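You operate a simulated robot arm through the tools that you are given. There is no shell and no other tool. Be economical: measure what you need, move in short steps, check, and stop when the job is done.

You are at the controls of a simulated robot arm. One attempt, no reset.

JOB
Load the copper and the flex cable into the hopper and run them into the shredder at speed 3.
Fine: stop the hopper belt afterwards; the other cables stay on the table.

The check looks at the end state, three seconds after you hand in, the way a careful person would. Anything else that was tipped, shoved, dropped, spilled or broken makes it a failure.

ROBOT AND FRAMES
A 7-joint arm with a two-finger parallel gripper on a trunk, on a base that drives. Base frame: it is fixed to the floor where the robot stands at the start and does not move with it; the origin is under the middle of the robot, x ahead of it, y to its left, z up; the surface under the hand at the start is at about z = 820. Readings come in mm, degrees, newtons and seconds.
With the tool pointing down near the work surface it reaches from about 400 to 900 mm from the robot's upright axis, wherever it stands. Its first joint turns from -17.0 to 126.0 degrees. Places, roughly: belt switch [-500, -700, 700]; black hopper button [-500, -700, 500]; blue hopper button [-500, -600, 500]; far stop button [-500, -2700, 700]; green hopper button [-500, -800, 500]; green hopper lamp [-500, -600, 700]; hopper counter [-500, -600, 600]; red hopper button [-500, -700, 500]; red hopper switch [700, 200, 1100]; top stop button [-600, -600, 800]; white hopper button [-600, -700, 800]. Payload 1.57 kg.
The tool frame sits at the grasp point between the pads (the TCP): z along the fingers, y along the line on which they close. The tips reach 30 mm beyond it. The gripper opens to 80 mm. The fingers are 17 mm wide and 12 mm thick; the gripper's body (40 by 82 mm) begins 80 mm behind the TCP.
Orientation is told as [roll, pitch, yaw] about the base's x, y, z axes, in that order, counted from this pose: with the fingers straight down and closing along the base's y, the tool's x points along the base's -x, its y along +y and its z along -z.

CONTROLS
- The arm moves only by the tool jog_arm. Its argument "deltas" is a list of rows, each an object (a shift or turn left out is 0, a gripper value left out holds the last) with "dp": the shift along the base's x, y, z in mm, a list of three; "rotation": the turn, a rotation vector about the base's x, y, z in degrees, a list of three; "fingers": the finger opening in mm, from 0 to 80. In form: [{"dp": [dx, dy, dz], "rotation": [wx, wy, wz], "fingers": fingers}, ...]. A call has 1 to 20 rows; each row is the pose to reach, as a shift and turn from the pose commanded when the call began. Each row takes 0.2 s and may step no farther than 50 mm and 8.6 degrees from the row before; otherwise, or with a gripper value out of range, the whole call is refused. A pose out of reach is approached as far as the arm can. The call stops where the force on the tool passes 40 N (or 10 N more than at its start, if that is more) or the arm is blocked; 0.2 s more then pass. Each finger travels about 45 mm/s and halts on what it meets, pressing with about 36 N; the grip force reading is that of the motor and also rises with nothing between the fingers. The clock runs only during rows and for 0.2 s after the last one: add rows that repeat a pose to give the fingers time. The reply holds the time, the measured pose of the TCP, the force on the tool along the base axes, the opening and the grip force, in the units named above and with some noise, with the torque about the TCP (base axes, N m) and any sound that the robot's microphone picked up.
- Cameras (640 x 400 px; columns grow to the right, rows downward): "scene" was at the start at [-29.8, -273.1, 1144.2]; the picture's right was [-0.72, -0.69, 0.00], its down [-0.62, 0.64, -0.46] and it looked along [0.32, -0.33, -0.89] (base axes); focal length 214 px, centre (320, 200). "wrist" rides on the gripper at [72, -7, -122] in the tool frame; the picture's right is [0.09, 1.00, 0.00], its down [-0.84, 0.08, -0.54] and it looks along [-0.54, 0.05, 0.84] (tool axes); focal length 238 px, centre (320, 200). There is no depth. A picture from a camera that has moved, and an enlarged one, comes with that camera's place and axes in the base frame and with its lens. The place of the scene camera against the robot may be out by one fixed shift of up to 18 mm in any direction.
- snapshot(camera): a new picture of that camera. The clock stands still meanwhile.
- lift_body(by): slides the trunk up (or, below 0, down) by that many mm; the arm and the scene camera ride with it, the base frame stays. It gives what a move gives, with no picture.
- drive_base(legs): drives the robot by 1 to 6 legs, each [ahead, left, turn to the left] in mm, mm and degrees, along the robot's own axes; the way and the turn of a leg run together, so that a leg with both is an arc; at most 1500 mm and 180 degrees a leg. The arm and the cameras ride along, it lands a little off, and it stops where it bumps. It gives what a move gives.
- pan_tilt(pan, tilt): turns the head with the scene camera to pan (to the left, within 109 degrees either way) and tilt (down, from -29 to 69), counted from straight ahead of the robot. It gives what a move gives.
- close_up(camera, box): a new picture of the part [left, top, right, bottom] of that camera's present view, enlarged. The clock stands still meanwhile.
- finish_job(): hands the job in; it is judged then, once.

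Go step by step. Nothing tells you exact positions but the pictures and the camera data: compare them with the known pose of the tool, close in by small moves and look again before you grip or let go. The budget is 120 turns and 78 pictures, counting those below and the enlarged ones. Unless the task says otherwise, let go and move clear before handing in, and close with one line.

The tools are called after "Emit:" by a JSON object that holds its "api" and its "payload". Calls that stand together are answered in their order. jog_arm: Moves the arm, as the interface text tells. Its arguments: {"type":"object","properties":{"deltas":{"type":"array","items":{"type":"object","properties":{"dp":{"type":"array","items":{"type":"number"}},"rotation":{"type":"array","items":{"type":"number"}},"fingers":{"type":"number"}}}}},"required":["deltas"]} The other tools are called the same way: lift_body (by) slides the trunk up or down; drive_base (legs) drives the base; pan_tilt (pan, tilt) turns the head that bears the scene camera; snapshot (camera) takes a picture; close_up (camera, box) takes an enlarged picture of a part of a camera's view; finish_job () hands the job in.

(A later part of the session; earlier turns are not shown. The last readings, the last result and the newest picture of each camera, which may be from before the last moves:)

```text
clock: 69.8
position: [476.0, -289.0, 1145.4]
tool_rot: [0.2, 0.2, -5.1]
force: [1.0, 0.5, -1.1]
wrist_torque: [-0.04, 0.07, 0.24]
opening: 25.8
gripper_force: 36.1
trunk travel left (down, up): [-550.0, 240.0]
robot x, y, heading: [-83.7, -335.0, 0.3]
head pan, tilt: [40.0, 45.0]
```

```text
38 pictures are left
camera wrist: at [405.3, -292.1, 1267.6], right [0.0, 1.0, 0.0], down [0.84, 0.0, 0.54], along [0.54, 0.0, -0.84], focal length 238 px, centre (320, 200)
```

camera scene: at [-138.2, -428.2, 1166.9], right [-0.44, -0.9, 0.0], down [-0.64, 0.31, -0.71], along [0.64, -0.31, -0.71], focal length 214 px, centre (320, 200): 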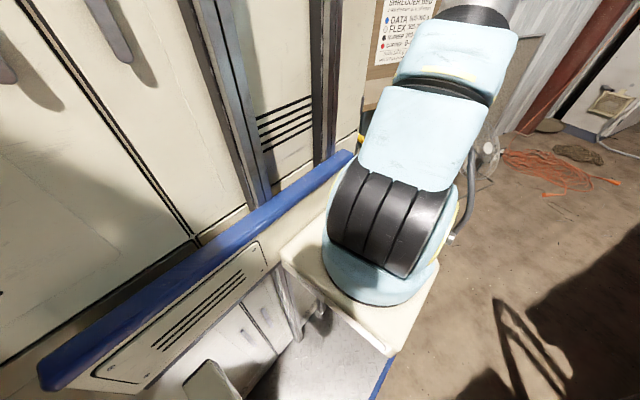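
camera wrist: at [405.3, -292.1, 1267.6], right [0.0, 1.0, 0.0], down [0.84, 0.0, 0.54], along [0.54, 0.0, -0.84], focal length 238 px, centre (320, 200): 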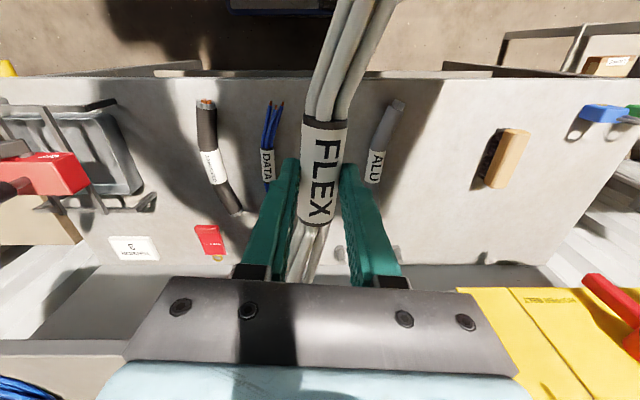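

Flex is held. I drive back to the same loading spot; it goes in the same pocket just behind the copper.

Emit:
{"api": "drive_base", "payload": {"legs": [[0, 0, -91], [0, 100, 0], [1285, 0, 0], [0, 0, -89]]}}

Emit:
{"api": "pan_tilt", "payload": {"pan": 20, "tilt": 45}}

Emit:
{"api": "snapshot", "payload": {"camera": "wrist"}}

```text
clock: 84.6
position: [-525.2, -1681.1, 1143.8]
tool_rot: [0.2, 0.1, 175.9]
force: [1.0, -0.3, -1.0]
wrist_torque: [0.02, -0.01, 0.0]
opening: 26.1
gripper_force: 36.1
trunk travel left (down, up): [-550.0, 240.0]
robot x, y, heading: [32.4, -1630.2, -178.8]
head pan, tilt: [40.0, 45.0]
```

```text
clock: 85.4
position: [-526.1, -1681.3, 1144.3]
tool_rot: [0.1, 0.1, 176.0]
force: [-0.1, 0.8, -1.3]
wrist_torque: [-0.01, 0.0, 0.03]
opening: 26.0
gripper_force: 36.0
trunk travel left (down, up): [-550.0, 240.0]
robot x, y, heading: [33.5, -1627.2, -178.9]
head pan, tilt: [20.0, 45.0]
```

```text
37 pictures are left
camera wrist: at [-452.6, -1681.9, 1267.7], right [0.02, -1.0, 0.0], down [-0.84, -0.02, 0.54], along [-0.54, -0.01, -0.84], focal length 238 px, centre (320, 200)
```

wrist: 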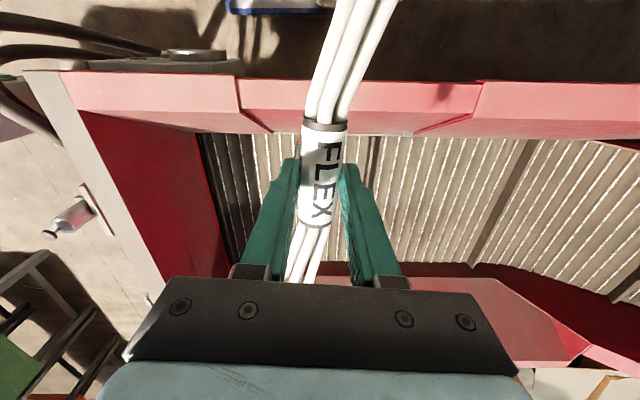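

Emit:
{"api": "drive_base", "payload": {"legs": [[32, 0, 0]]}}

Emit:
{"api": "jog_arm", "payload": {"deltas": [{"dp": [-35, 20, 0]}, {"dp": [-70, 40, 0]}, {"dp": [-105, 60, -5]}, {"dp": [-140, 80, -15]}, {"dp": [-175, 100, -30]}, {"dp": [-210, 120, -50]}, {"dp": [-240, 140, -75]}, {"dp": [-270, 160, -105]}, {"dp": [-290, 175, -140]}, {"dp": [-305, 185, -180]}, {"dp": [-310, 190, -225]}]}}

Emit:
{"api": "snapshot", "payload": {"camera": "wrist"}}

```text
clock: 86.2
position: [-557.7, -1682.8, 1145.0]
tool_rot: [0.2, 0.1, 175.9]
force: [-0.7, 0.3, -0.4]
wrist_torque: [0.02, 0.01, -0.01]
opening: 26.0
gripper_force: 35.7
trunk travel left (down, up): [-550.0, 240.0]
robot x, y, heading: [0.8, -1628.8, -178.7]
head pan, tilt: [20.0, 45.0]
```

```text
clock: 88.7
position: [-866.9, -1491.5, 918.4]
tool_rot: [0.2, 0.1, 175.9]
force: [0.7, 1.3, 0.9]
wrist_torque: [0.03, 0.0, 0.01]
opening: 26.1
gripper_force: 35.8
trunk travel left (down, up): [-550.0, 240.0]
robot x, y, heading: [2.0, -1627.5, -178.8]
head pan, tilt: [20.0, 45.0]
```

```text
36 pictures are left
camera wrist: at [-794.4, -1491.4, 1042.1], right [0.02, -1.0, 0.0], down [-0.84, -0.02, 0.54], along [-0.54, -0.01, -0.84], focal length 238 px, centre (320, 200)
```

wrist: 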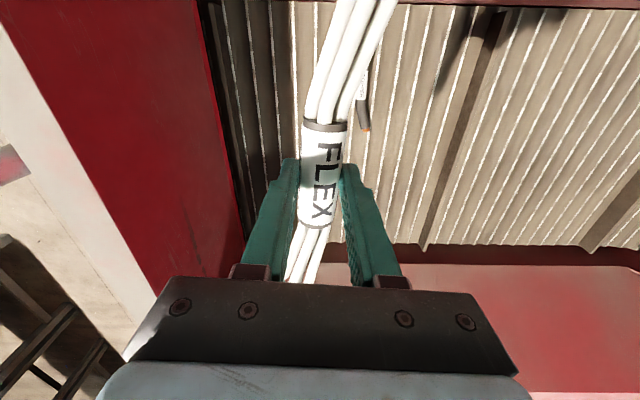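

Emit:
{"api": "jog_arm", "payload": {"deltas": [{"dp": [0, 0, -45]}, {"dp": [0, 0, -90]}, {"dp": [0, 0, -135]}, {"dp": [0, 0, -180]}, {"dp": [0, 0, -225]}, {"dp": [0, 0, -270]}, {"dp": [0, 0, -315]}, {"dp": [0, 0, -350]}, {"dp": [0, 0, -380]}, {"dp": [0, 0, -405]}]}}

Emit:
{"api": "snapshot", "payload": {"camera": "wrist"}}

```text
clock: 90.8
position: [-868.5, -1495.0, 517.3]
tool_rot: [0.3, 0.0, 175.9]
force: [-1.2, 0.1, 0.0]
wrist_torque: [0.0, 0.02, -0.02]
opening: 26.6
gripper_force: 36.3
trunk travel left (down, up): [-550.0, 240.0]
robot x, y, heading: [1.8, -1628.1, -178.4]
head pan, tilt: [20.0, 45.0]
```

```text
35 pictures are left
camera wrist: at [-795.1, -1494.9, 639.7], right [0.02, -1.0, 0.0], down [-0.84, -0.02, 0.54], along [-0.54, -0.01, -0.84], focal length 238 px, centre (320, 200)
```

wrist: 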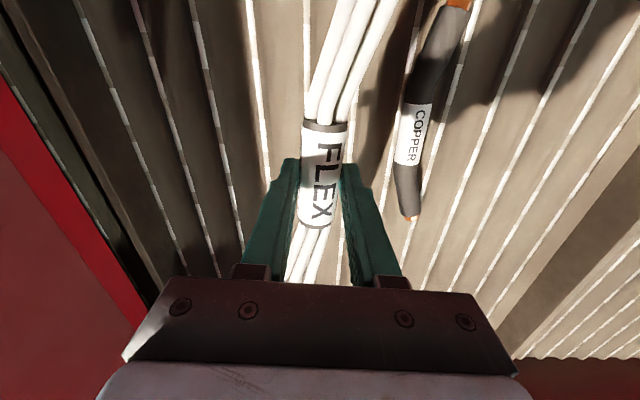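

Emit:
{"api": "jog_arm", "payload": {"deltas": [{"dp": [0, 0, -15]}, {"dp": [0, 0, -15], "fingers": 60}, {"dp": [0, 0, -15], "fingers": 60}, {"dp": [0, 0, -15], "fingers": 60}, {"dp": [0, 0, -15], "fingers": 60}]}}

Emit:
{"api": "jog_arm", "payload": {"deltas": [{"dp": [0, 0, 50]}, {"dp": [0, 0, 100]}, {"dp": [0, 0, 150]}, {"dp": [0, 0, 200]}, {"dp": [0, 0, 250]}, {"dp": [0, 0, 300]}, {"dp": [20, 0, 345]}, {"dp": [40, 0, 390]}, {"dp": [60, 0, 435]}, {"dp": [80, 0, 480]}, {"dp": [105, 0, 520]}, {"dp": [135, -10, 555]}, {"dp": [170, -20, 585]}]}}

Emit:
{"api": "snapshot", "payload": {"camera": "wrist"}}

```text
clock: 92.0
position: [-867.3, -1493.6, 501.4]
tool_rot: [0.2, 0.1, 175.8]
force: [0.4, -0.2, -0.5]
wrist_torque: [-0.02, -0.01, 0.04]
opening: 60.0
gripper_force: 0.1
trunk travel left (down, up): [-550.0, 240.0]
robot x, y, heading: [1.2, -1629.4, -178.7]
head pan, tilt: [20.0, 45.0]
```

```text
clock: 94.8
position: [-699.9, -1513.0, 1085.5]
tool_rot: [0.1, 0.1, 175.8]
force: [-1.2, -0.5, -0.3]
wrist_torque: [0.02, -0.06, 0.01]
opening: 60.0
gripper_force: 0.1
trunk travel left (down, up): [-550.0, 240.0]
robot x, y, heading: [1.0, -1628.3, -178.8]
head pan, tilt: [20.0, 45.0]
```

```text
34 pictures are left
camera wrist: at [-627.0, -1512.5, 1208.5], right [0.02, -1.0, 0.0], down [-0.84, -0.02, 0.54], along [-0.54, -0.01, -0.84], focal length 238 px, centre (320, 200)
```

wrist: 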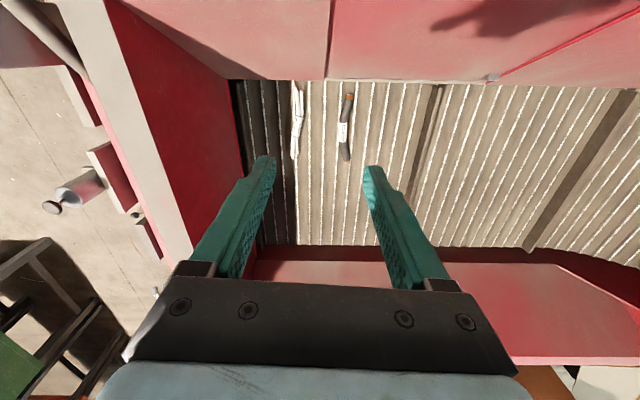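

Both cables lie on the belt. I retract and drive to a spot facing the control panel.

Emit:
{"api": "jog_arm", "payload": {"deltas": [{"dp": [40, -9, 12]}, {"dp": [80, -18, 24]}, {"dp": [120, -27, 36]}, {"dp": [160, -36, 48]}, {"dp": [200, -45, 60]}, {"dp": [220, -47, 65], "fingers": 0}, {"dp": [220, -47, 65], "fingers": 0}]}}

Emit:
{"api": "drive_base", "payload": {"legs": [[-60, 0, 0], [0, -478, 0], [0, 0, -58]]}}

Emit:
{"api": "pan_tilt", "payload": {"pan": 15, "tilt": 40}}

Emit:
{"api": "snapshot", "payload": {"camera": "scene"}}

Emit:
{"api": "snapshot", "payload": {"camera": "wrist"}}

```text
clock: 96.5
position: [-476.6, -1559.8, 1149.1]
tool_rot: [0.1, 0.1, 176.0]
force: [-0.3, 0.8, -0.2]
wrist_torque: [0.02, -0.01, 0.01]
opening: 7.8
gripper_force: 0.6
trunk travel left (down, up): [-550.0, 240.0]
robot x, y, heading: [-3.0, -1629.1, -178.7]
head pan, tilt: [20.0, 45.0]
```

```text
clock: 100.1
position: [-425.6, -1072.8, 1150.3]
tool_rot: [0.1, 0.1, 175.6]
force: [0.5, -0.5, -0.3]
wrist_torque: [0.01, 0.01, 0.01]
opening: 0.1
gripper_force: 20.9
trunk travel left (down, up): [-550.0, 240.0]
robot x, y, heading: [48.9, -1145.8, -179.3]
head pan, tilt: [20.0, 45.0]
stopped in leg 3: the robot was blocked; the commanded pose is now the measured one
```

```text
clock: 100.8
position: [-424.8, -1073.8, 1150.8]
tool_rot: [0.1, 0.1, 175.6]
force: [0.7, -0.5, 0.3]
wrist_torque: [-0.02, -0.03, 0.01]
opening: 0.0
gripper_force: 21.8
trunk travel left (down, up): [-550.0, 240.0]
robot x, y, heading: [53.8, -1143.1, -179.1]
head pan, tilt: [15.0, 40.0]
```

```text
33 pictures are left
camera scene: at [52.8, -934.2, 1174.1], right [-0.28, 0.96, 0.0], down [0.62, 0.18, -0.77], along [-0.74, -0.21, -0.64], focal length 214 px, centre (320, 200)
```

scene: 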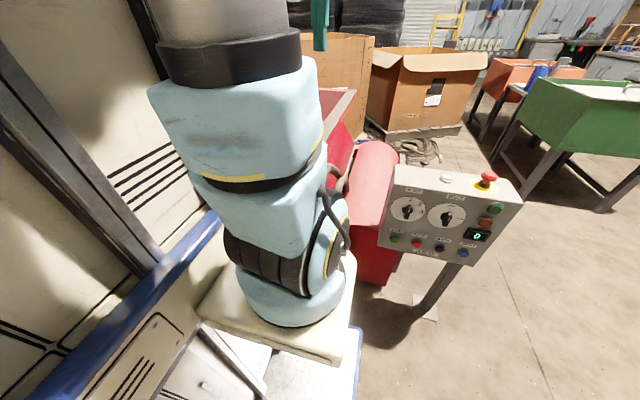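

```text
32 pictures are left
camera wrist: at [-352.8, -1073.7, 1272.6], right [0.02, -1.0, 0.0], down [-0.84, -0.01, 0.54], along [-0.54, -0.01, -0.84], focal length 238 px, centre (320, 200)
```

wrist: 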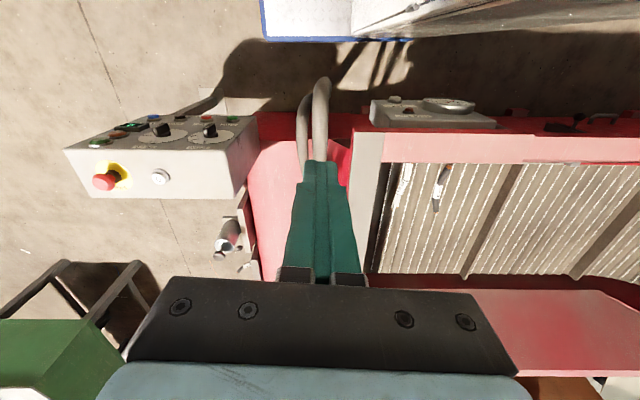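

Emit:
{"api": "close_up", "payload": {"camera": "scene", "box": [370, 160, 530, 270]}}

Emit:
{"api": "close_up", "payload": {"camera": "wrist", "box": [60, 90, 270, 200]}}

```text
3.64 times, centred on (450, 215) of scene
camera zoom: at [52.8, -934.2, 1174.1], right [-0.28, 0.96, 0.0], down [0.62, 0.18, -0.77], along [-0.74, -0.21, -0.64], focal length 780 px, centre (-153, 146)
```

zoom: 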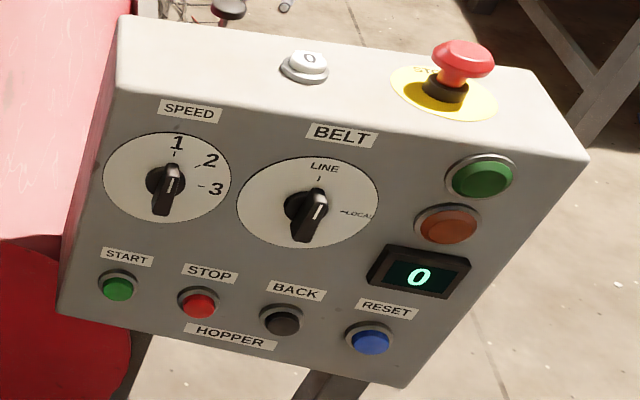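

```text
3.05 times, centred on (165, 145) of wrist
camera zoom: at [-352.8, -1073.7, 1272.6], right [0.02, -1.0, 0.0], down [-0.84, -0.01, 0.54], along [-0.54, -0.01, -0.84], focal length 726 px, centre (792, 368)
```

zoom: 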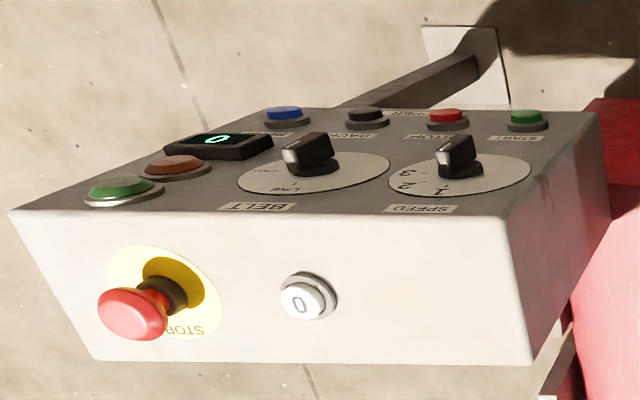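

The panel face is vertical, facing +x: SPEED knob ≈(-545,-793,670) at 1, BELT on LINE, START ≈(-545,-806,515). I'll turn where there is room and come back with the panel on my left.

Emit:
{"api": "drive_base", "payload": {"legs": [[0, 610, 0], [35, 0, 0], [0, 0, -90]]}}

```text
clock: 103.8
position: [-424.9, -1637.3, 1151.0]
tool_rot: [0.0, 0.0, 176.7]
force: [-0.1, -0.4, 0.5]
wrist_torque: [0.01, 0.01, 0.02]
opening: 0.0
gripper_force: 21.2
trunk travel left (down, up): [-550.0, 240.0]
robot x, y, heading: [53.4, -1699.8, -177.9]
head pan, tilt: [15.0, 40.0]
stopped in leg 1: the robot was blocked; the commanded pose is now the measured one
```

Emit:
{"api": "drive_base", "payload": {"legs": [[45, -60, 0], [0, 0, -88]]}}

Emit:
{"api": "pan_tilt", "payload": {"pan": 15, "tilt": 30}}

Emit:
{"api": "snapshot", "payload": {"camera": "scene"}}

```text
clock: 108.7
position: [60.9, -1162.9, 1151.3]
tool_rot: [0.0, 0.0, 87.8]
force: [-0.2, -0.2, 0.2]
wrist_torque: [0.02, -0.02, -0.02]
opening: 0.0
gripper_force: 21.2
trunk travel left (down, up): [-550.0, 240.0]
robot x, y, heading: [6.4, -1646.3, 93.1]
head pan, tilt: [15.0, 40.0]
```

```text
clock: 109.4
position: [60.7, -1161.7, 1151.5]
tool_rot: [0.1, 0.0, 87.8]
force: [0.1, 0.1, -0.7]
wrist_torque: [-0.01, 0.03, -0.01]
opening: 0.0
gripper_force: 21.4
trunk travel left (down, up): [-550.0, 240.0]
robot x, y, heading: [7.6, -1644.7, 93.1]
head pan, tilt: [15.0, 30.0]
```

```text
29 pictures are left
camera scene: at [219.0, -1621.6, 1189.4], right [0.95, 0.31, 0.0], down [0.16, -0.48, -0.87], along [-0.27, 0.82, -0.5], focal length 214 px, centre (320, 200)
```

scene: 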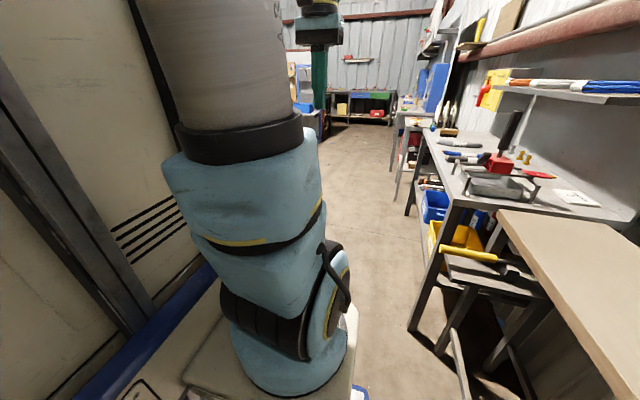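

Emit:
{"api": "drive_base", "payload": {"legs": [[391, -73, -3]]}}

Emit:
{"api": "jog_arm", "payload": {"deltas": [{"dp": [-40, 0, -20], "rotation": [0, 0, 8]}, {"dp": [-80, 0, -40], "rotation": [0, 0, 16]}, {"dp": [-120, 0, -60], "rotation": [0, 0, 24]}, {"dp": [-160, 0, -80], "rotation": [0, 0, 32]}, {"dp": [-200, -10, -100], "rotation": [0, 0, 40]}, {"dp": [-235, -20, -120], "rotation": [0, 0, 48]}, {"dp": [-265, -30, -140], "rotation": [0, 0, 56]}, {"dp": [-285, -40, -160], "rotation": [0, 0, 64]}, {"dp": [-300, -50, -180], "rotation": [0, 0, 72]}, {"dp": [-310, -60, -200], "rotation": [0, 0, 80]}, {"dp": [-320, -70, -220], "rotation": [0, 0, 88]}]}}

```text
clock: 111.9
position: [139.4, -770.8, 1151.7]
tool_rot: [0.1, 0.1, 85.4]
force: [0.1, 0.2, 0.6]
wrist_torque: [0.01, 0.01, -0.02]
opening: 0.0
gripper_force: 21.3
trunk travel left (down, up): [-550.0, 240.0]
robot x, y, heading: [65.9, -1245.9, 90.6]
head pan, tilt: [15.0, 30.0]
```

```text
clock: 113.4
position: [-34.9, -728.7, 1017.4]
tool_rot: [-0.6, -0.1, 124.4]
force: [-0.5, 0.2, 1.1]
wrist_torque: [0.02, 0.0, 0.01]
opening: 0.2
gripper_force: 21.4
trunk travel left (down, up): [-550.0, 240.0]
robot x, y, heading: [65.5, -1245.1, 90.7]
head pan, tilt: [15.0, 30.0]
stopped in row 7: the arm was blocked; the commanded pose is now the measured one
```

Emit:
{"api": "jog_arm", "payload": {"deltas": [{"dp": [-40, -15, 0]}, {"dp": [-80, -30, 0]}, {"dp": [-120, -45, 0]}, {"dp": [-160, -60, 0]}, {"dp": [-200, -80, 0]}, {"dp": [-240, -100, 0]}]}}

Emit:
{"api": "snapshot", "payload": {"camera": "scene"}}

```text
clock: 114.7
position: [-237.4, -785.1, 1007.6]
tool_rot: [-2.4, 0.6, 125.3]
force: [0.3, 0.1, 0.1]
wrist_torque: [0.01, -0.03, 0.01]
opening: 0.0
gripper_force: 21.6
out of reach, approached as far as the arm can: row 6
trunk travel left (down, up): [-550.0, 240.0]
robot x, y, heading: [65.8, -1245.1, 90.6]
head pan, tilt: [15.0, 30.0]
stopped in row 6: the force on the tool passed its limit at 248 N (the readings are from after the stop); the commanded pose is now the measured one
```

```text
28 pictures are left
camera scene: at [280.9, -1228.9, 1188.4], right [0.96, 0.27, 0.0], down [0.13, -0.49, -0.86], along [-0.24, 0.83, -0.5], focal length 214 px, centre (320, 200)
```

scene: 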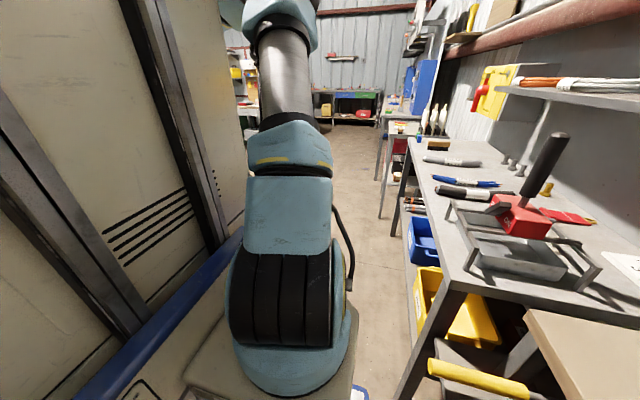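

Emit:
{"api": "snapshot", "payload": {"camera": "wrist"}}

Emit:
{"api": "pan_tilt", "payload": {"pan": 40, "tilt": 0}}

Emit:
{"api": "snapshot", "payload": {"camera": "scene"}}

```text
27 pictures are left
camera wrist: at [-194.5, -844.1, 1131.3], right [-0.76, -0.65, -0.04], down [-0.57, 0.63, 0.53], along [-0.32, 0.42, -0.85], focal length 238 px, centre (320, 200)
```

wrist: 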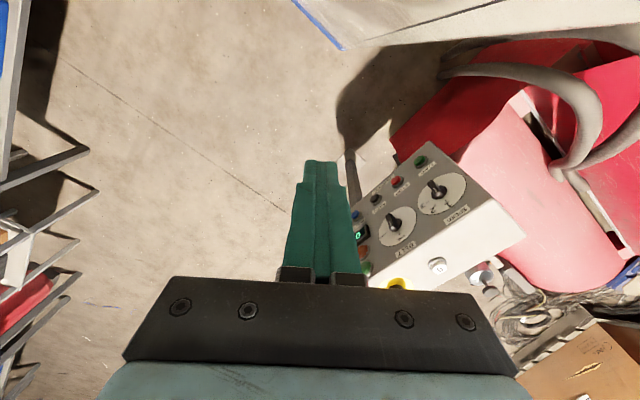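

```text
clock: 115.6
position: [-237.4, -787.3, 1007.6]
tool_rot: [-2.3, 0.5, 125.6]
force: [-0.5, -0.3, 0.4]
wrist_torque: [0.02, -0.01, -0.01]
opening: 0.0
gripper_force: 21.3
trunk travel left (down, up): [-550.0, 240.0]
robot x, y, heading: [65.7, -1249.9, 90.6]
head pan, tilt: [40.0, 0.0]
```

```text
26 pictures are left
camera scene: at [247.1, -1246.6, 1236.9], right [0.76, 0.65, -0.01], down [0.0, -0.01, -1.0], along [-0.65, 0.76, 0.0], focal length 214 px, centre (320, 200)
```

scene: 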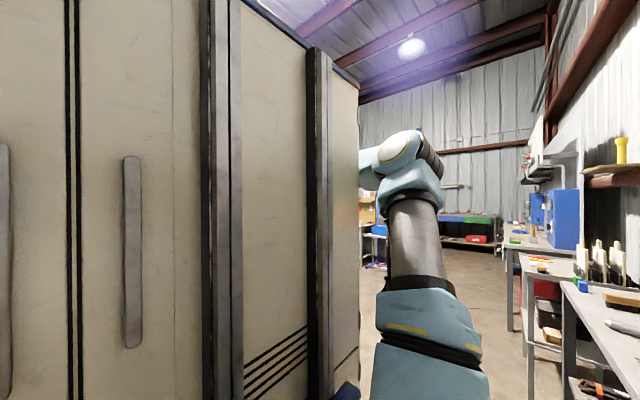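

The arm can't swing far left because of the robot's own tower, so I need the panel nearly straight ahead. I recentre the arm and go round to approach from the +y side.

Emit:
{"api": "jog_arm", "payload": {"deltas": [{"dp": [20, 0, 10]}, {"dp": [60, -5, 20], "rotation": [0, 0, -5]}, {"dp": [100, -10, 30], "rotation": [0, 0, -10]}, {"dp": [140, -15, 40], "rotation": [0, 0, -15]}, {"dp": [180, -15, 50], "rotation": [0, 0, -20]}, {"dp": [220, -15, 60], "rotation": [0, 0, -25]}, {"dp": [260, -15, 70], "rotation": [0, 0, -30]}, {"dp": [300, -15, 80], "rotation": [0, 0, -35]}, {"dp": [320, -15, 90], "rotation": [0, 0, -35]}]}}

Emit:
{"api": "drive_base", "payload": {"legs": [[0, 40, 0], [1125, 0, 0], [0, 120, 0], [0, 0, 130]]}}

```text
clock: 116.7
position: [-77.8, -777.1, 995.2]
tool_rot: [1.0, 10.6, 107.0]
force: [0.1, -1.0, -1.4]
wrist_torque: [-0.03, -0.03, 0.01]
opening: 0.1
gripper_force: 21.5
trunk travel left (down, up): [-550.0, 240.0]
robot x, y, heading: [66.3, -1246.1, 90.8]
head pan, tilt: [40.0, 0.0]
stopped in row 5: the arm was blocked; the commanded pose is now the measured one
```

```text
clock: 129.2
position: [-375.5, -527.3, 996.9]
tool_rot: [0.9, 10.3, -122.4]
force: [0.0, 0.5, -0.4]
wrist_torque: [0.01, 0.04, 0.02]
opening: 0.2
gripper_force: 21.5
trunk travel left (down, up): [-550.0, 240.0]
robot x, y, heading: [-109.9, -113.2, -138.8]
head pan, tilt: [40.0, 0.0]
```

Emit:
{"api": "pan_tilt", "payload": {"pan": 5, "tilt": 30}}

Emit:
{"api": "snapshot", "payload": {"camera": "scene"}}

```text
clock: 130.2
position: [-377.7, -525.0, 995.7]
tool_rot: [0.8, 10.4, -123.1]
force: [-0.3, 0.7, 0.4]
wrist_torque: [-0.03, 0.0, 0.02]
opening: 0.0
gripper_force: 21.4
trunk travel left (down, up): [-550.0, 240.0]
robot x, y, heading: [-109.5, -114.0, -138.9]
head pan, tilt: [5.0, 30.0]
```

```text
25 pictures are left
camera scene: at [-261.5, 49.1, 1188.8], right [-0.72, 0.69, 0.0], down [0.35, 0.36, -0.86], along [-0.6, -0.63, -0.5], focal length 214 px, centre (320, 200)
```

scene: 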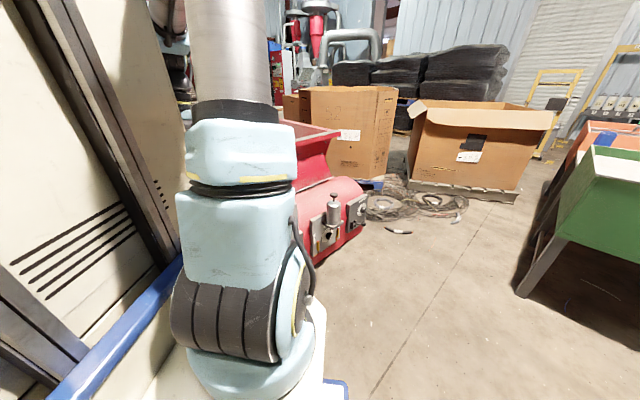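

Emit:
{"api": "jog_arm", "payload": {"deltas": [{"dp": [-13, 4, -10], "rotation": [-3.53, 6.5, -2.94]}, {"dp": [-26, 8, -20], "rotation": [-7.06, 13.0, -5.88]}, {"dp": [-39, 12, -30], "rotation": [-10.6, 19.5, -8.8]}, {"dp": [-52, 16, -40], "rotation": [-14.1, 26.0, -11.75]}, {"dp": [-65, 20, -50], "rotation": [-17.65, 32.5, -14.7]}, {"dp": [-78, 24, -60], "rotation": [-21.2, 39.0, -17.6]}, {"dp": [-91, 28, -70], "rotation": [-24.7, 45.5, -20.6]}, {"dp": [-104, 32, -80], "rotation": [-28.2, 52.0, -23.5]}, {"dp": [-117, 36, -90], "rotation": [-31.8, 58.5, -26.4]}, {"dp": [-130, 40, -100], "rotation": [-35.3, 65.0, -29.4]}, {"dp": [-143, 44, -110], "rotation": [-38.8, 71.5, -32.3]}, {"dp": [-156, 48, -120], "rotation": [-42.3, 78.0, -35.2]}, {"dp": [-169, 52, -130], "rotation": [-45.9, 84.5, -38.2]}, {"dp": [-182, 55, -140], "rotation": [-49.4, 91.0, -41.1]}]}}

```text
clock: 131.3
position: [-508.9, -489.0, 952.5]
tool_rot: [-11.0, -17.4, -146.6]
force: [0.1, 0.1, -0.2]
wrist_torque: [0.02, -0.04, -0.03]
opening: 0.0
gripper_force: 21.4
trunk travel left (down, up): [-550.0, 240.0]
robot x, y, heading: [-105.8, -112.9, -138.7]
head pan, tilt: [5.0, 30.0]
stopped in row 5: the arm was blocked; the commanded pose is now the measured one
```

Forward tilt seems limited by the wrist with the shoulder this high; lowering the trunk should let the forearm run level. I pull the hand back and lower the trunk.

Emit:
{"api": "jog_arm", "payload": {"deltas": [{"dp": [25, 25, 0]}, {"dp": [50, 50, 0]}, {"dp": [75, 75, 0]}, {"dp": [100, 100, 0]}]}}

Emit:
{"api": "lift_body", "payload": {"by": -450}}

```text
clock: 132.1
position: [-491.6, -392.8, 951.5]
tool_rot: [-10.7, -16.2, -157.5]
force: [0.3, -0.3, -0.2]
wrist_torque: [-0.01, 0.01, -0.02]
opening: 0.1
gripper_force: 21.5
trunk travel left (down, up): [-550.0, 240.0]
robot x, y, heading: [-109.8, -115.4, -138.8]
head pan, tilt: [5.0, 30.0]
stopped in row 3: the arm was blocked; the commanded pose is now the measured one
```

```text
refused: -450 is not a number from -400 to 400
```

Emit:
{"api": "lift_body", "payload": {"by": -400}}

Emit:
{"api": "jog_arm", "payload": {"deltas": [{"dp": [0, 0, 30]}, {"dp": [0, 0, 60], "rotation": [4, 7, 0]}, {"dp": [0, 0, 90], "rotation": [8, 14, 0]}, {"dp": [0, 0, 120], "rotation": [12, 21, 0]}]}}

Emit:
{"api": "snapshot", "payload": {"camera": "scene"}}

```text
clock: 135.9
position: [-492.2, -394.9, 558.0]
tool_rot: [-10.0, -16.9, -158.5]
force: [0.2, -0.4, 0.3]
wrist_torque: [0.02, 0.01, 0.01]
opening: 0.1
gripper_force: 21.4
trunk travel left (down, up): [-150.0, 640.0]
robot x, y, heading: [-109.9, -113.5, -138.9]
head pan, tilt: [5.0, 30.0]
```

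```text
clock: 136.8
position: [-536.8, -344.2, 643.6]
tool_rot: [-27.3, -24.5, -162.1]
force: [-0.5, -0.9, -0.2]
wrist_torque: [0.02, -0.01, 0.0]
opening: 0.3
gripper_force: 21.4
trunk travel left (down, up): [-150.0, 640.0]
robot x, y, heading: [-104.7, -112.6, -138.7]
head pan, tilt: [5.0, 30.0]
stopped in row 4: the arm was blocked; the commanded pose is now the measured one
```

```text
24 pictures are left
camera scene: at [-257.7, 50.1, 791.1], right [-0.72, 0.69, 0.0], down [0.35, 0.36, -0.87], along [-0.6, -0.63, -0.5], focal length 214 px, centre (320, 200)
```

scene: 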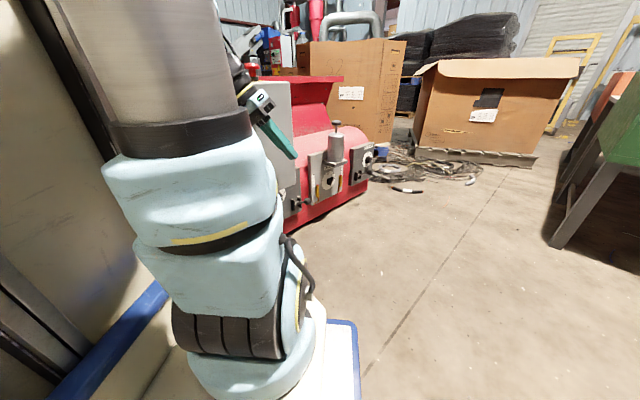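

Emit:
{"api": "jog_arm", "payload": {"deltas": [{"dp": [9, -19, 36], "rotation": [-1.7, -5.1, 4.1]}, {"dp": [18, -38, 73], "rotation": [-3.4, -10.2, 8.2]}, {"dp": [27, -58, 110], "rotation": [-5.1, -15.2, 12.4]}, {"dp": [36, -78, 146], "rotation": [-6.8, -20.3, 16.5]}, {"dp": [46, -98, 183], "rotation": [-8.4, -25.4, 20.7]}, {"dp": [55, -118, 220], "rotation": [-10.1, -30.4, 24.9]}, {"dp": [64, -137, 256], "rotation": [-11.8, -35.5, 29]}]}}

Emit:
{"api": "snapshot", "payload": {"camera": "scene"}}

```text
clock: 138.4
position: [-468.2, -489.4, 901.0]
tool_rot: [1.2, 0.0, -137.8]
force: [0.0, 0.4, -0.4]
wrist_torque: [-0.01, -0.02, 0.02]
opening: 0.1
gripper_force: 21.2
trunk travel left (down, up): [-150.0, 640.0]
robot x, y, heading: [-107.6, -108.7, -138.7]
head pan, tilt: [5.0, 30.0]
```

```text
23 pictures are left
camera scene: at [-255.9, 49.6, 789.6], right [-0.72, 0.69, 0.0], down [0.35, 0.36, -0.87], along [-0.6, -0.62, -0.5], focal length 214 px, centre (320, 200)
```

scene: 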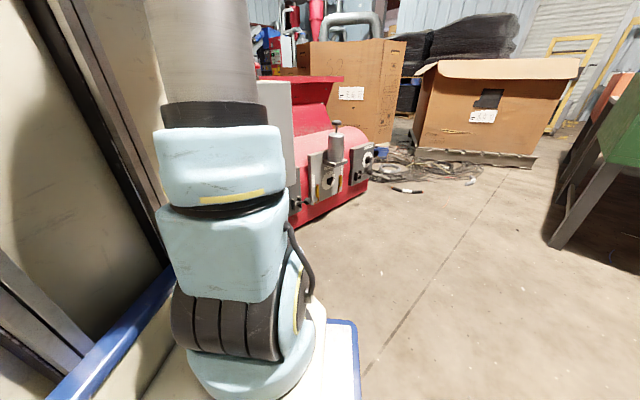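

Emit:
{"api": "jog_arm", "payload": {"deltas": [{"dp": [-10, -8, 5], "rotation": [-5.25, 6.04, 0]}, {"dp": [-20, -16, 10], "rotation": [-10.5, 12.1, 0]}, {"dp": [-30, -24, 15], "rotation": [-15.7, 18.1, 0]}, {"dp": [-40, -32, 20], "rotation": [-21, 24.2, 0]}, {"dp": [-50, -40, 25], "rotation": [-26.2, 30.2, 0]}, {"dp": [-60, -48, 30], "rotation": [-31.5, 36.2, 0]}, {"dp": [-70, -56, 35], "rotation": [-36.7, 42.3, 0]}, {"dp": [-80, -64, 40], "rotation": [-42, 48.3, 0]}, {"dp": [-90, -72, 45], "rotation": [-47.2, 54.4, 0]}, {"dp": [-95, -80, 50], "rotation": [-52.5, 60.4, 0]}, {"dp": [-98, -85, 50], "rotation": [-57.7, 66.4, 0]}]}}

```text
clock: 141.0
position: [-607.2, -540.9, 960.0]
tool_rot: [41.6, -88.2, 176.0]
force: [-1.5, -1.3, 0.9]
wrist_torque: [0.0, 0.02, -0.03]
opening: 0.0
gripper_force: 21.2
trunk travel left (down, up): [-150.0, 640.0]
robot x, y, heading: [-107.0, -110.1, -138.8]
head pan, tilt: [5.0, 30.0]
stopped in row 11: the arm was blocked; the commanded pose is now the measured one
```

The tool is now level. I drive closer with the hand passing well above the panel, then look at it with both cameras.

Emit:
{"api": "drive_base", "payload": {"legs": [[155, 210, 0]]}}

Emit:
{"api": "pan_tilt", "payload": {"pan": -10, "tilt": 15}}

Emit:
{"api": "snapshot", "payload": {"camera": "scene"}}

```text
clock: 142.9
position: [-586.7, -800.3, 959.1]
tool_rot: [32.2, -88.1, -174.5]
force: [0.4, -0.2, 0.3]
wrist_torque: [-0.01, -0.02, -0.01]
opening: 0.0
gripper_force: 21.5
trunk travel left (down, up): [-150.0, 640.0]
robot x, y, heading: [-86.4, -371.5, -139.0]
head pan, tilt: [5.0, 30.0]
```

```text
clock: 143.6
position: [-586.5, -798.9, 959.3]
tool_rot: [31.0, -88.1, -173.4]
force: [-0.1, 0.1, 0.0]
wrist_torque: [-0.04, -0.03, 0.0]
opening: 0.1
gripper_force: 21.2
trunk travel left (down, up): [-150.0, 640.0]
robot x, y, heading: [-86.5, -367.8, -139.2]
head pan, tilt: [-10.0, 15.0]
```

```text
22 pictures are left
camera scene: at [-253.1, -191.0, 813.2], right [-0.52, 0.85, 0.0], down [0.22, 0.13, -0.97], along [-0.82, -0.5, -0.26], focal length 214 px, centre (320, 200)
```

scene: 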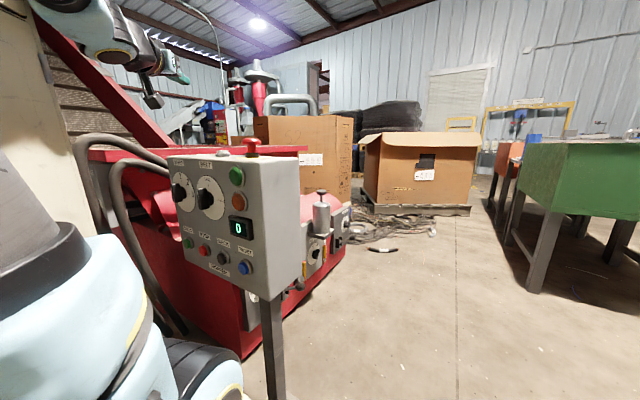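

Emit:
{"api": "jog_arm", "payload": {"deltas": [{"dp": [35, 0, 0]}, {"dp": [70, 0, 0]}, {"dp": [105, 0, 0]}, {"dp": [140, 0, 0]}]}}

Emit:
{"api": "lift_body", "payload": {"by": -145}}

Emit:
{"api": "snapshot", "payload": {"camera": "scene"}}

```text
clock: 144.4
position: [-593.6, -745.3, 944.3]
tool_rot: [33.6, -84.7, 172.2]
force: [-0.3, 0.7, -1.1]
wrist_torque: [0.02, -0.03, -0.01]
opening: 0.0
gripper_force: 21.0
trunk travel left (down, up): [-150.0, 640.0]
robot x, y, heading: [-85.5, -376.3, -138.6]
head pan, tilt: [-10.0, 15.0]
stopped in row 3: the arm was blocked; the commanded pose is now the measured one
```

```text
clock: 146.1
position: [-592.3, -742.8, 806.4]
tool_rot: [40.3, -84.9, 165.4]
force: [0.9, 0.7, 0.2]
wrist_torque: [0.0, 0.02, 0.02]
opening: 0.3
gripper_force: 21.1
trunk travel left (down, up): [-5.0, 785.0]
robot x, y, heading: [-88.7, -369.9, -138.7]
head pan, tilt: [-10.0, 15.0]
```

```text
21 pictures are left
camera scene: at [-253.2, -191.0, 667.9], right [-0.52, 0.85, 0.0], down [0.22, 0.13, -0.97], along [-0.83, -0.5, -0.26], focal length 214 px, centre (320, 200)
```

scene: 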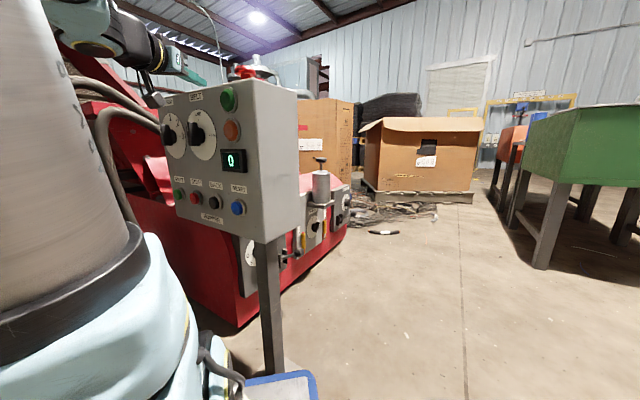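

The arm is too folded here. I raise, back the base off so that the arm works more stretched, and bring the hand round in front of the panel.

Emit:
{"api": "lift_body", "payload": {"by": 145}}

Emit:
{"api": "drive_base", "payload": {"legs": [[-122, -172, 0]]}}

Emit:
{"api": "jog_arm", "payload": {"deltas": [{"dp": [12, -40, 0]}, {"dp": [24, -80, 0]}, {"dp": [36, -120, 0]}, {"dp": [60, -155, 0]}, {"dp": [90, -185, 0]}, {"dp": [120, -215, 0]}, {"dp": [150, -240, 0]}, {"dp": [180, -265, 0]}]}}

```text
clock: 147.8
position: [-593.2, -745.6, 948.3]
tool_rot: [37.9, -84.7, 167.9]
force: [-0.1, -0.3, 0.2]
wrist_torque: [-0.02, 0.0, 0.03]
opening: 0.0
gripper_force: 21.2
trunk travel left (down, up): [-150.0, 640.0]
robot x, y, heading: [-84.5, -370.3, -139.0]
head pan, tilt: [-10.0, 15.0]
```

```text
clock: 149.5
position: [-615.3, -536.6, 949.4]
tool_rot: [39.1, -84.7, 167.0]
force: [-0.1, 0.4, 0.0]
wrist_torque: [-0.03, 0.01, -0.01]
opening: 0.0
gripper_force: 21.2
trunk travel left (down, up): [-150.0, 640.0]
robot x, y, heading: [-111.2, -163.9, -138.6]
head pan, tilt: [-10.0, 15.0]
```

```text
clock: 150.4
position: [-666.1, -603.3, 954.4]
tool_rot: [42.2, -84.6, 152.4]
force: [0.3, -0.2, 0.1]
wrist_torque: [-0.01, -0.02, -0.02]
opening: 0.0
gripper_force: 22.0
trunk travel left (down, up): [-150.0, 640.0]
robot x, y, heading: [-110.9, -167.2, -138.6]
head pan, tilt: [-10.0, 15.0]
stopped in row 4: the arm was blocked; the commanded pose is now the measured one
```

Emit:
{"api": "drive_base", "payload": {"legs": [[0, 0, 18], [-35, 58, 0]]}}

Emit:
{"api": "pan_tilt", "payload": {"pan": -20, "tilt": 20}}

Emit:
{"api": "snapshot", "payload": {"camera": "scene"}}

```text
clock: 152.4
position: [-435.0, -754.2, 952.5]
tool_rot: [41.9, -84.7, 170.6]
force: [-0.1, 1.0, 0.0]
wrist_torque: [0.0, 0.01, -0.02]
opening: 0.0
gripper_force: 21.2
trunk travel left (down, up): [-150.0, 640.0]
robot x, y, heading: [-45.3, -162.0, -120.6]
head pan, tilt: [-10.0, 15.0]
```

```text
clock: 153.1
position: [-436.4, -752.9, 952.1]
tool_rot: [41.7, -84.8, 170.6]
force: [-0.2, 0.3, -1.2]
wrist_torque: [-0.01, -0.01, -0.03]
opening: 0.0
gripper_force: 21.3
trunk travel left (down, up): [-150.0, 640.0]
robot x, y, heading: [-41.6, -167.1, -120.6]
head pan, tilt: [-20.0, 20.0]
```

```text
20 pictures are left
camera scene: at [-266.7, -33.2, 804.7], right [-0.64, 0.77, 0.0], down [0.27, 0.22, -0.94], along [-0.72, -0.6, -0.34], focal length 214 px, centre (320, 200)
```

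scene: 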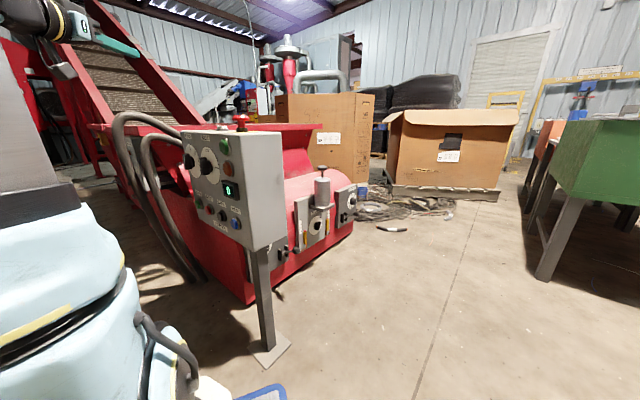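

Emit:
{"api": "lift_body", "payload": {"by": -145}}

Emit:
{"api": "jog_arm", "payload": {"deltas": [{"dp": [0, 0, -30]}, {"dp": [0, 0, -60]}, {"dp": [0, 0, -90]}]}}

Emit:
{"api": "snapshot", "payload": {"camera": "wrist"}}

Emit:
{"api": "snapshot", "payload": {"camera": "scene"}}

```text
clock: 154.8
position: [-435.1, -752.1, 807.0]
tool_rot: [41.4, -84.8, 170.6]
force: [0.0, 0.3, -0.2]
wrist_torque: [0.01, 0.02, -0.04]
opening: 0.0
gripper_force: 22.3
trunk travel left (down, up): [-5.0, 785.0]
robot x, y, heading: [-40.5, -163.3, -120.7]
head pan, tilt: [-20.0, 20.0]
```

```text
clock: 155.6
position: [-432.0, -752.9, 719.2]
tool_rot: [42.8, -84.8, 169.7]
force: [0.2, 0.1, -0.5]
wrist_torque: [0.02, 0.0, 0.0]
opening: 0.0
gripper_force: 21.4
trunk travel left (down, up): [-5.0, 785.0]
robot x, y, heading: [-45.3, -162.7, -120.4]
head pan, tilt: [-20.0, 20.0]
```

```text
19 pictures are left
camera wrist: at [-326.8, -685.3, 655.8], right [0.54, -0.84, -0.03], down [0.42, 0.24, 0.87], along [-0.73, -0.48, 0.48], focal length 238 px, centre (320, 200)
```

wrist: 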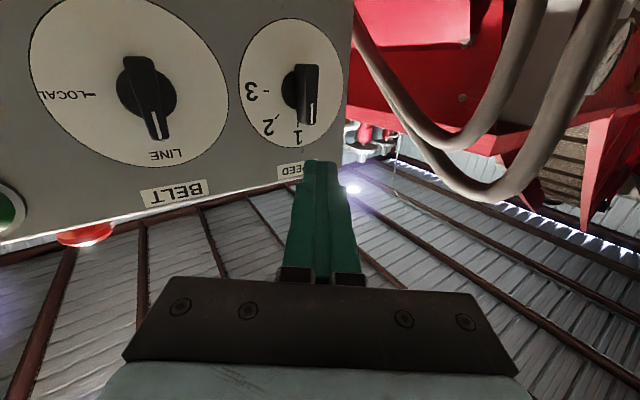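

```text
18 pictures are left
camera scene: at [-265.8, -33.4, 660.0], right [-0.64, 0.77, 0.0], down [0.27, 0.22, -0.94], along [-0.73, -0.6, -0.34], focal length 214 px, centre (320, 200)
```

scene: 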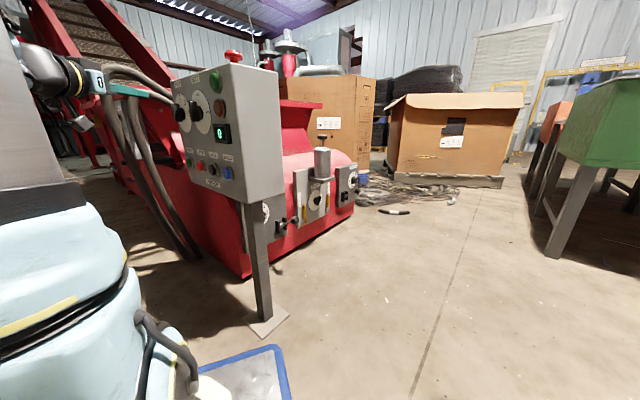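

The wrist camera shows the panel well (upside down): SPEED knob hub ≈(-545,-798,672), pointing at 1. I'll push the lower tail of its bar towards -y with the closed fingertips; first I line up beside it.

Emit:
{"api": "jog_arm", "payload": {"deltas": [{"dp": [0, 0, -35]}, {"dp": [-20, 1, -70]}, {"dp": [-43, 1, -70]}]}}

Emit:
{"api": "snapshot", "payload": {"camera": "wrist"}}

```text
clock: 156.4
position: [-472.7, -753.3, 648.6]
tool_rot: [42.0, -84.9, 170.8]
force: [-0.4, 0.2, -0.7]
wrist_torque: [0.0, 0.01, 0.02]
opening: 0.0
gripper_force: 21.3
trunk travel left (down, up): [-5.0, 785.0]
robot x, y, heading: [-43.8, -160.5, -120.5]
head pan, tilt: [-20.0, 20.0]
```

```text
17 pictures are left
camera wrist: at [-366.7, -684.9, 585.6], right [0.54, -0.84, -0.03], down [0.42, 0.24, 0.87], along [-0.72, -0.49, 0.49], focal length 238 px, centre (320, 200)
```

wrist: 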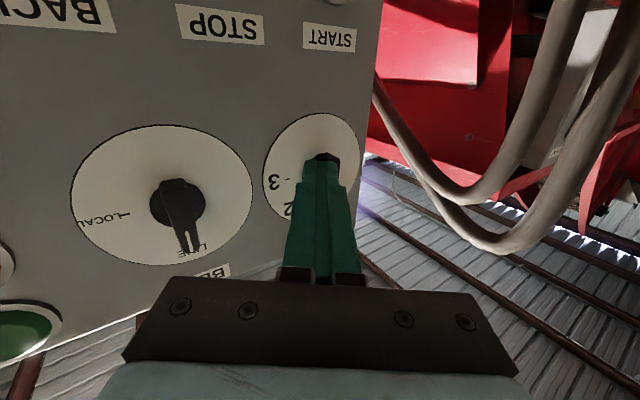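

Emit:
{"api": "jog_arm", "payload": {"deltas": [{"dp": [0, 10, 0]}, {"dp": [-20, 10, 0]}, {"dp": [-36, 10, 0]}]}}

Emit:
{"api": "snapshot", "payload": {"camera": "wrist"}}

```text
clock: 157.2
position: [-510.7, -743.8, 648.6]
tool_rot: [42.2, -84.9, 170.4]
force: [0.1, -0.6, 0.3]
wrist_torque: [0.03, -0.04, -0.01]
opening: 0.0
gripper_force: 20.8
trunk travel left (down, up): [-5.0, 785.0]
robot x, y, heading: [-43.8, -162.5, -120.6]
head pan, tilt: [-20.0, 20.0]
```

```text
16 pictures are left
camera wrist: at [-403.8, -675.1, 585.1], right [0.54, -0.84, -0.03], down [0.42, 0.24, 0.87], along [-0.73, -0.49, 0.49], focal length 238 px, centre (320, 200)
```

wrist: 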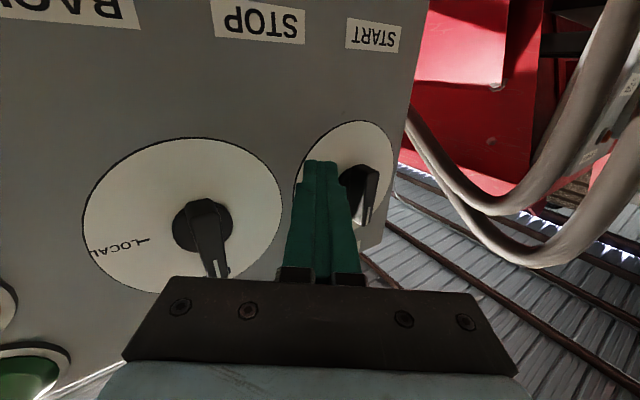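

Emit:
{"api": "jog_arm", "payload": {"deltas": [{"dp": [0, -10, 0]}, {"dp": [0, -20, 0]}, {"dp": [0, -28, 0]}, {"dp": [0, -36, 2]}, {"dp": [0, -43, 5]}, {"dp": [0, -49, 9]}, {"dp": [0, -52, 13]}]}}

Emit:
{"api": "snapshot", "payload": {"camera": "wrist"}}

```text
clock: 158.8
position: [-509.6, -794.5, 660.4]
tool_rot: [41.0, -84.8, 171.5]
force: [1.3, 6.4, -15.7]
wrist_torque: [0.09, -0.16, -0.09]
opening: 0.0
gripper_force: 21.5
trunk travel left (down, up): [-5.0, 785.0]
robot x, y, heading: [-42.4, -160.8, -120.4]
head pan, tilt: [-20.0, 20.0]
```

```text
15 pictures are left
camera wrist: at [-404.1, -726.6, 597.2], right [0.54, -0.84, -0.03], down [0.42, 0.24, 0.88], along [-0.73, -0.49, 0.48], focal length 238 px, centre (320, 200)
```

wrist: 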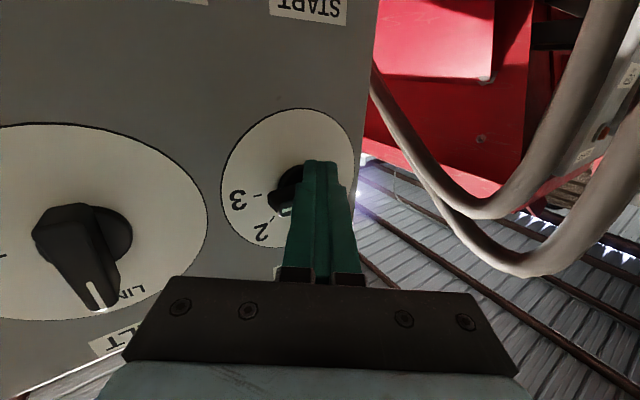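

Emit:
{"api": "jog_arm", "payload": {"deltas": [{"dp": [0, -2, 4]}, {"dp": [0, -3, 8]}, {"dp": [0, -3, 12]}]}}

Emit:
{"api": "jog_arm", "payload": {"deltas": [{"dp": [0, 0, -15]}, {"dp": [20, 10, -25]}, {"dp": [50, 30, -35]}]}}

Emit:
{"api": "snapshot", "payload": {"camera": "wrist"}}

```text
clock: 159.4
position: [-510.0, -796.7, 660.9]
tool_rot: [33.5, -84.4, 179.0]
force: [1.0, 2.8, -7.9]
wrist_torque: [0.04, -0.05, 0.02]
opening: 0.0
gripper_force: 21.8
trunk travel left (down, up): [-5.0, 785.0]
robot x, y, heading: [-42.2, -164.6, -120.5]
head pan, tilt: [-20.0, 20.0]
stopped in row 2: the force on the tool passed its limit at 46 N (the readings are from after the stop); the commanded pose is now the measured one
```

```text
clock: 160.2
position: [-460.8, -766.0, 627.6]
tool_rot: [36.0, -84.5, 176.3]
force: [-1.6, 0.3, 0.5]
wrist_torque: [-0.01, 0.0, 0.0]
opening: 0.0
gripper_force: 20.9
trunk travel left (down, up): [-5.0, 785.0]
robot x, y, heading: [-40.6, -164.4, -120.6]
head pan, tilt: [-20.0, 20.0]
```

```text
14 pictures are left
camera wrist: at [-354.1, -697.4, 564.9], right [0.54, -0.84, -0.04], down [0.42, 0.23, 0.88], along [-0.73, -0.49, 0.48], focal length 238 px, centre (320, 200)
```

wrist: 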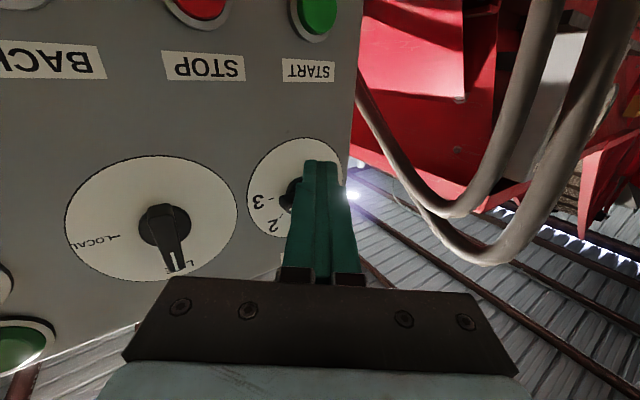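

Emit:
{"api": "jog_arm", "payload": {"deltas": [{"dp": [0, 40, 10]}]}}

Emit:
{"api": "close_up", "payload": {"camera": "wrist", "box": [100, 0, 440, 280]}}

```text
clock: 160.6
position: [-461.2, -726.1, 637.1]
tool_rot: [35.1, -84.6, 177.2]
force: [-0.4, -0.1, -0.6]
wrist_torque: [0.04, 0.01, -0.02]
opening: 0.0
gripper_force: 21.2
trunk travel left (down, up): [-5.0, 785.0]
robot x, y, heading: [-45.7, -159.8, -120.5]
head pan, tilt: [-20.0, 20.0]
```

```text
1.43 times, centred on (270, 140) of wrist
camera zoom: at [-354.2, -658.1, 575.2], right [0.54, -0.84, -0.04], down [0.42, 0.23, 0.88], along [-0.73, -0.49, 0.47], focal length 340 px, centre (391, 286)
```

zoom: 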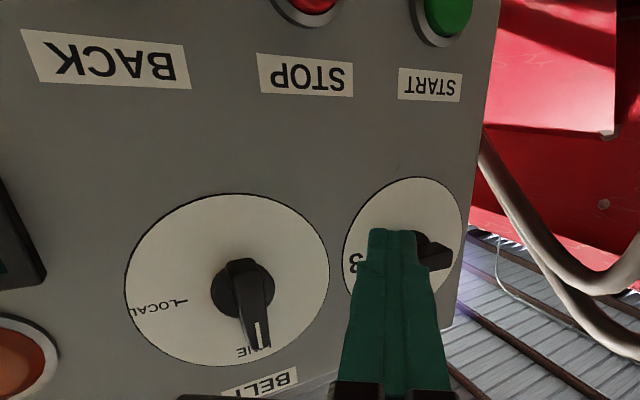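

Emit:
{"api": "jog_arm", "payload": {"deltas": [{"dp": [0, -25, -35]}, {"dp": [0, -50, -70]}, {"dp": [0, -75, -100]}, {"dp": [-14, -83, -108]}]}}

Emit:
{"api": "snapshot", "payload": {"camera": "wrist"}}

```text
clock: 161.6
position: [-472.2, -809.4, 531.5]
tool_rot: [35.8, -84.5, 176.8]
force: [-0.4, 0.0, 0.1]
wrist_torque: [0.0, 0.05, 0.02]
opening: 0.3
gripper_force: 21.6
trunk travel left (down, up): [-5.0, 785.0]
robot x, y, heading: [-41.9, -161.6, -120.7]
head pan, tilt: [-20.0, 20.0]
```

```text
12 pictures are left
camera wrist: at [-366.8, -741.8, 469.3], right [0.54, -0.84, -0.04], down [0.42, 0.23, 0.88], along [-0.73, -0.49, 0.48], focal length 238 px, centre (320, 200)
```

wrist: 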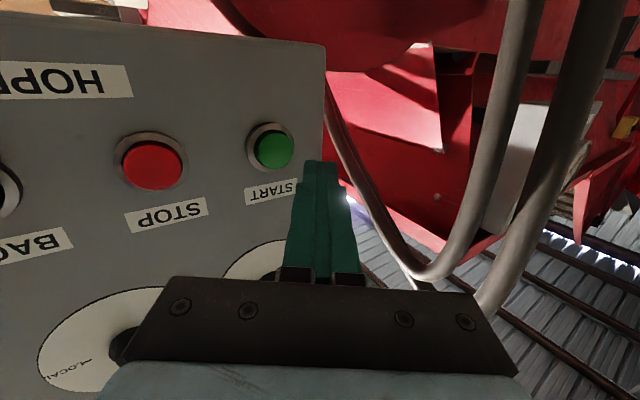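

Emit:
{"api": "jog_arm", "payload": {"deltas": [{"dp": [-20, 0, 0]}, {"dp": [-34, 0, 0]}, {"dp": [-40, 0, 0]}]}}

Emit:
{"api": "jog_arm", "payload": {"deltas": [{"dp": [-4, 0, 0]}, {"dp": [-8, 0, 0]}, {"dp": [-11, 0, 0]}, {"dp": [-14, 0, 0]}, {"dp": [-14, 0, 0]}]}}

```text
clock: 162.4
position: [-511.6, -809.7, 529.8]
tool_rot: [35.3, -84.6, 177.4]
force: [14.2, 5.8, 1.4]
wrist_torque: [-0.02, 0.08, -0.13]
opening: 0.0
gripper_force: 21.5
trunk travel left (down, up): [-5.0, 785.0]
robot x, y, heading: [-42.7, -163.6, -120.8]
head pan, tilt: [-20.0, 20.0]
heard: click
```

```text
clock: 163.1
position: [-512.9, -812.6, 530.2]
tool_rot: [35.6, -84.4, 178.0]
force: [22.6, 8.6, 2.4]
wrist_torque: [-0.03, 0.15, -0.08]
opening: 0.0
gripper_force: 21.5
trunk travel left (down, up): [-5.0, 785.0]
robot x, y, heading: [-42.9, -162.9, -120.3]
head pan, tilt: [-20.0, 20.0]
stopped in row 3: the force on the tool passed its limit at 42 N (the readings are from after the stop); the commanded pose is now the measured one
```

Click heard. I back off and see whether the belt runs.

Emit:
{"api": "jog_arm", "payload": {"deltas": [{"dp": [20, 0, 0]}, {"dp": [45, 5, 0]}, {"dp": [45, 5, 0]}]}}

Emit:
{"api": "snapshot", "payload": {"camera": "scene"}}

```text
clock: 163.9
position: [-472.6, -806.8, 529.1]
tool_rot: [35.3, -84.5, 177.7]
force: [0.9, -0.1, -0.3]
wrist_torque: [0.0, 0.01, 0.0]
opening: 0.0
gripper_force: 21.3
trunk travel left (down, up): [-5.0, 785.0]
robot x, y, heading: [-45.9, -163.6, -120.7]
head pan, tilt: [-20.0, 20.0]
```

```text
11 pictures are left
camera scene: at [-264.9, -33.5, 660.5], right [-0.64, 0.77, 0.0], down [0.26, 0.22, -0.94], along [-0.73, -0.6, -0.34], focal length 214 px, centre (320, 200)
```

scene: 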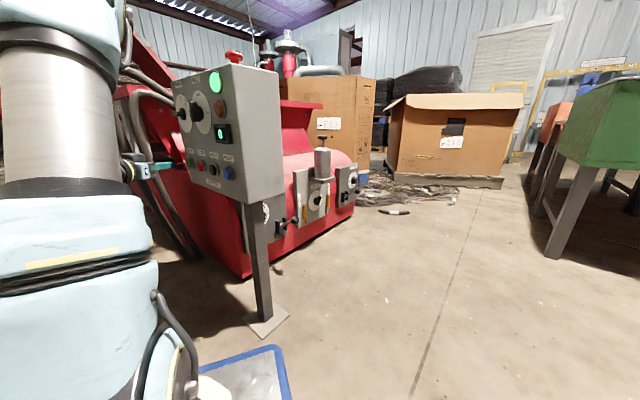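

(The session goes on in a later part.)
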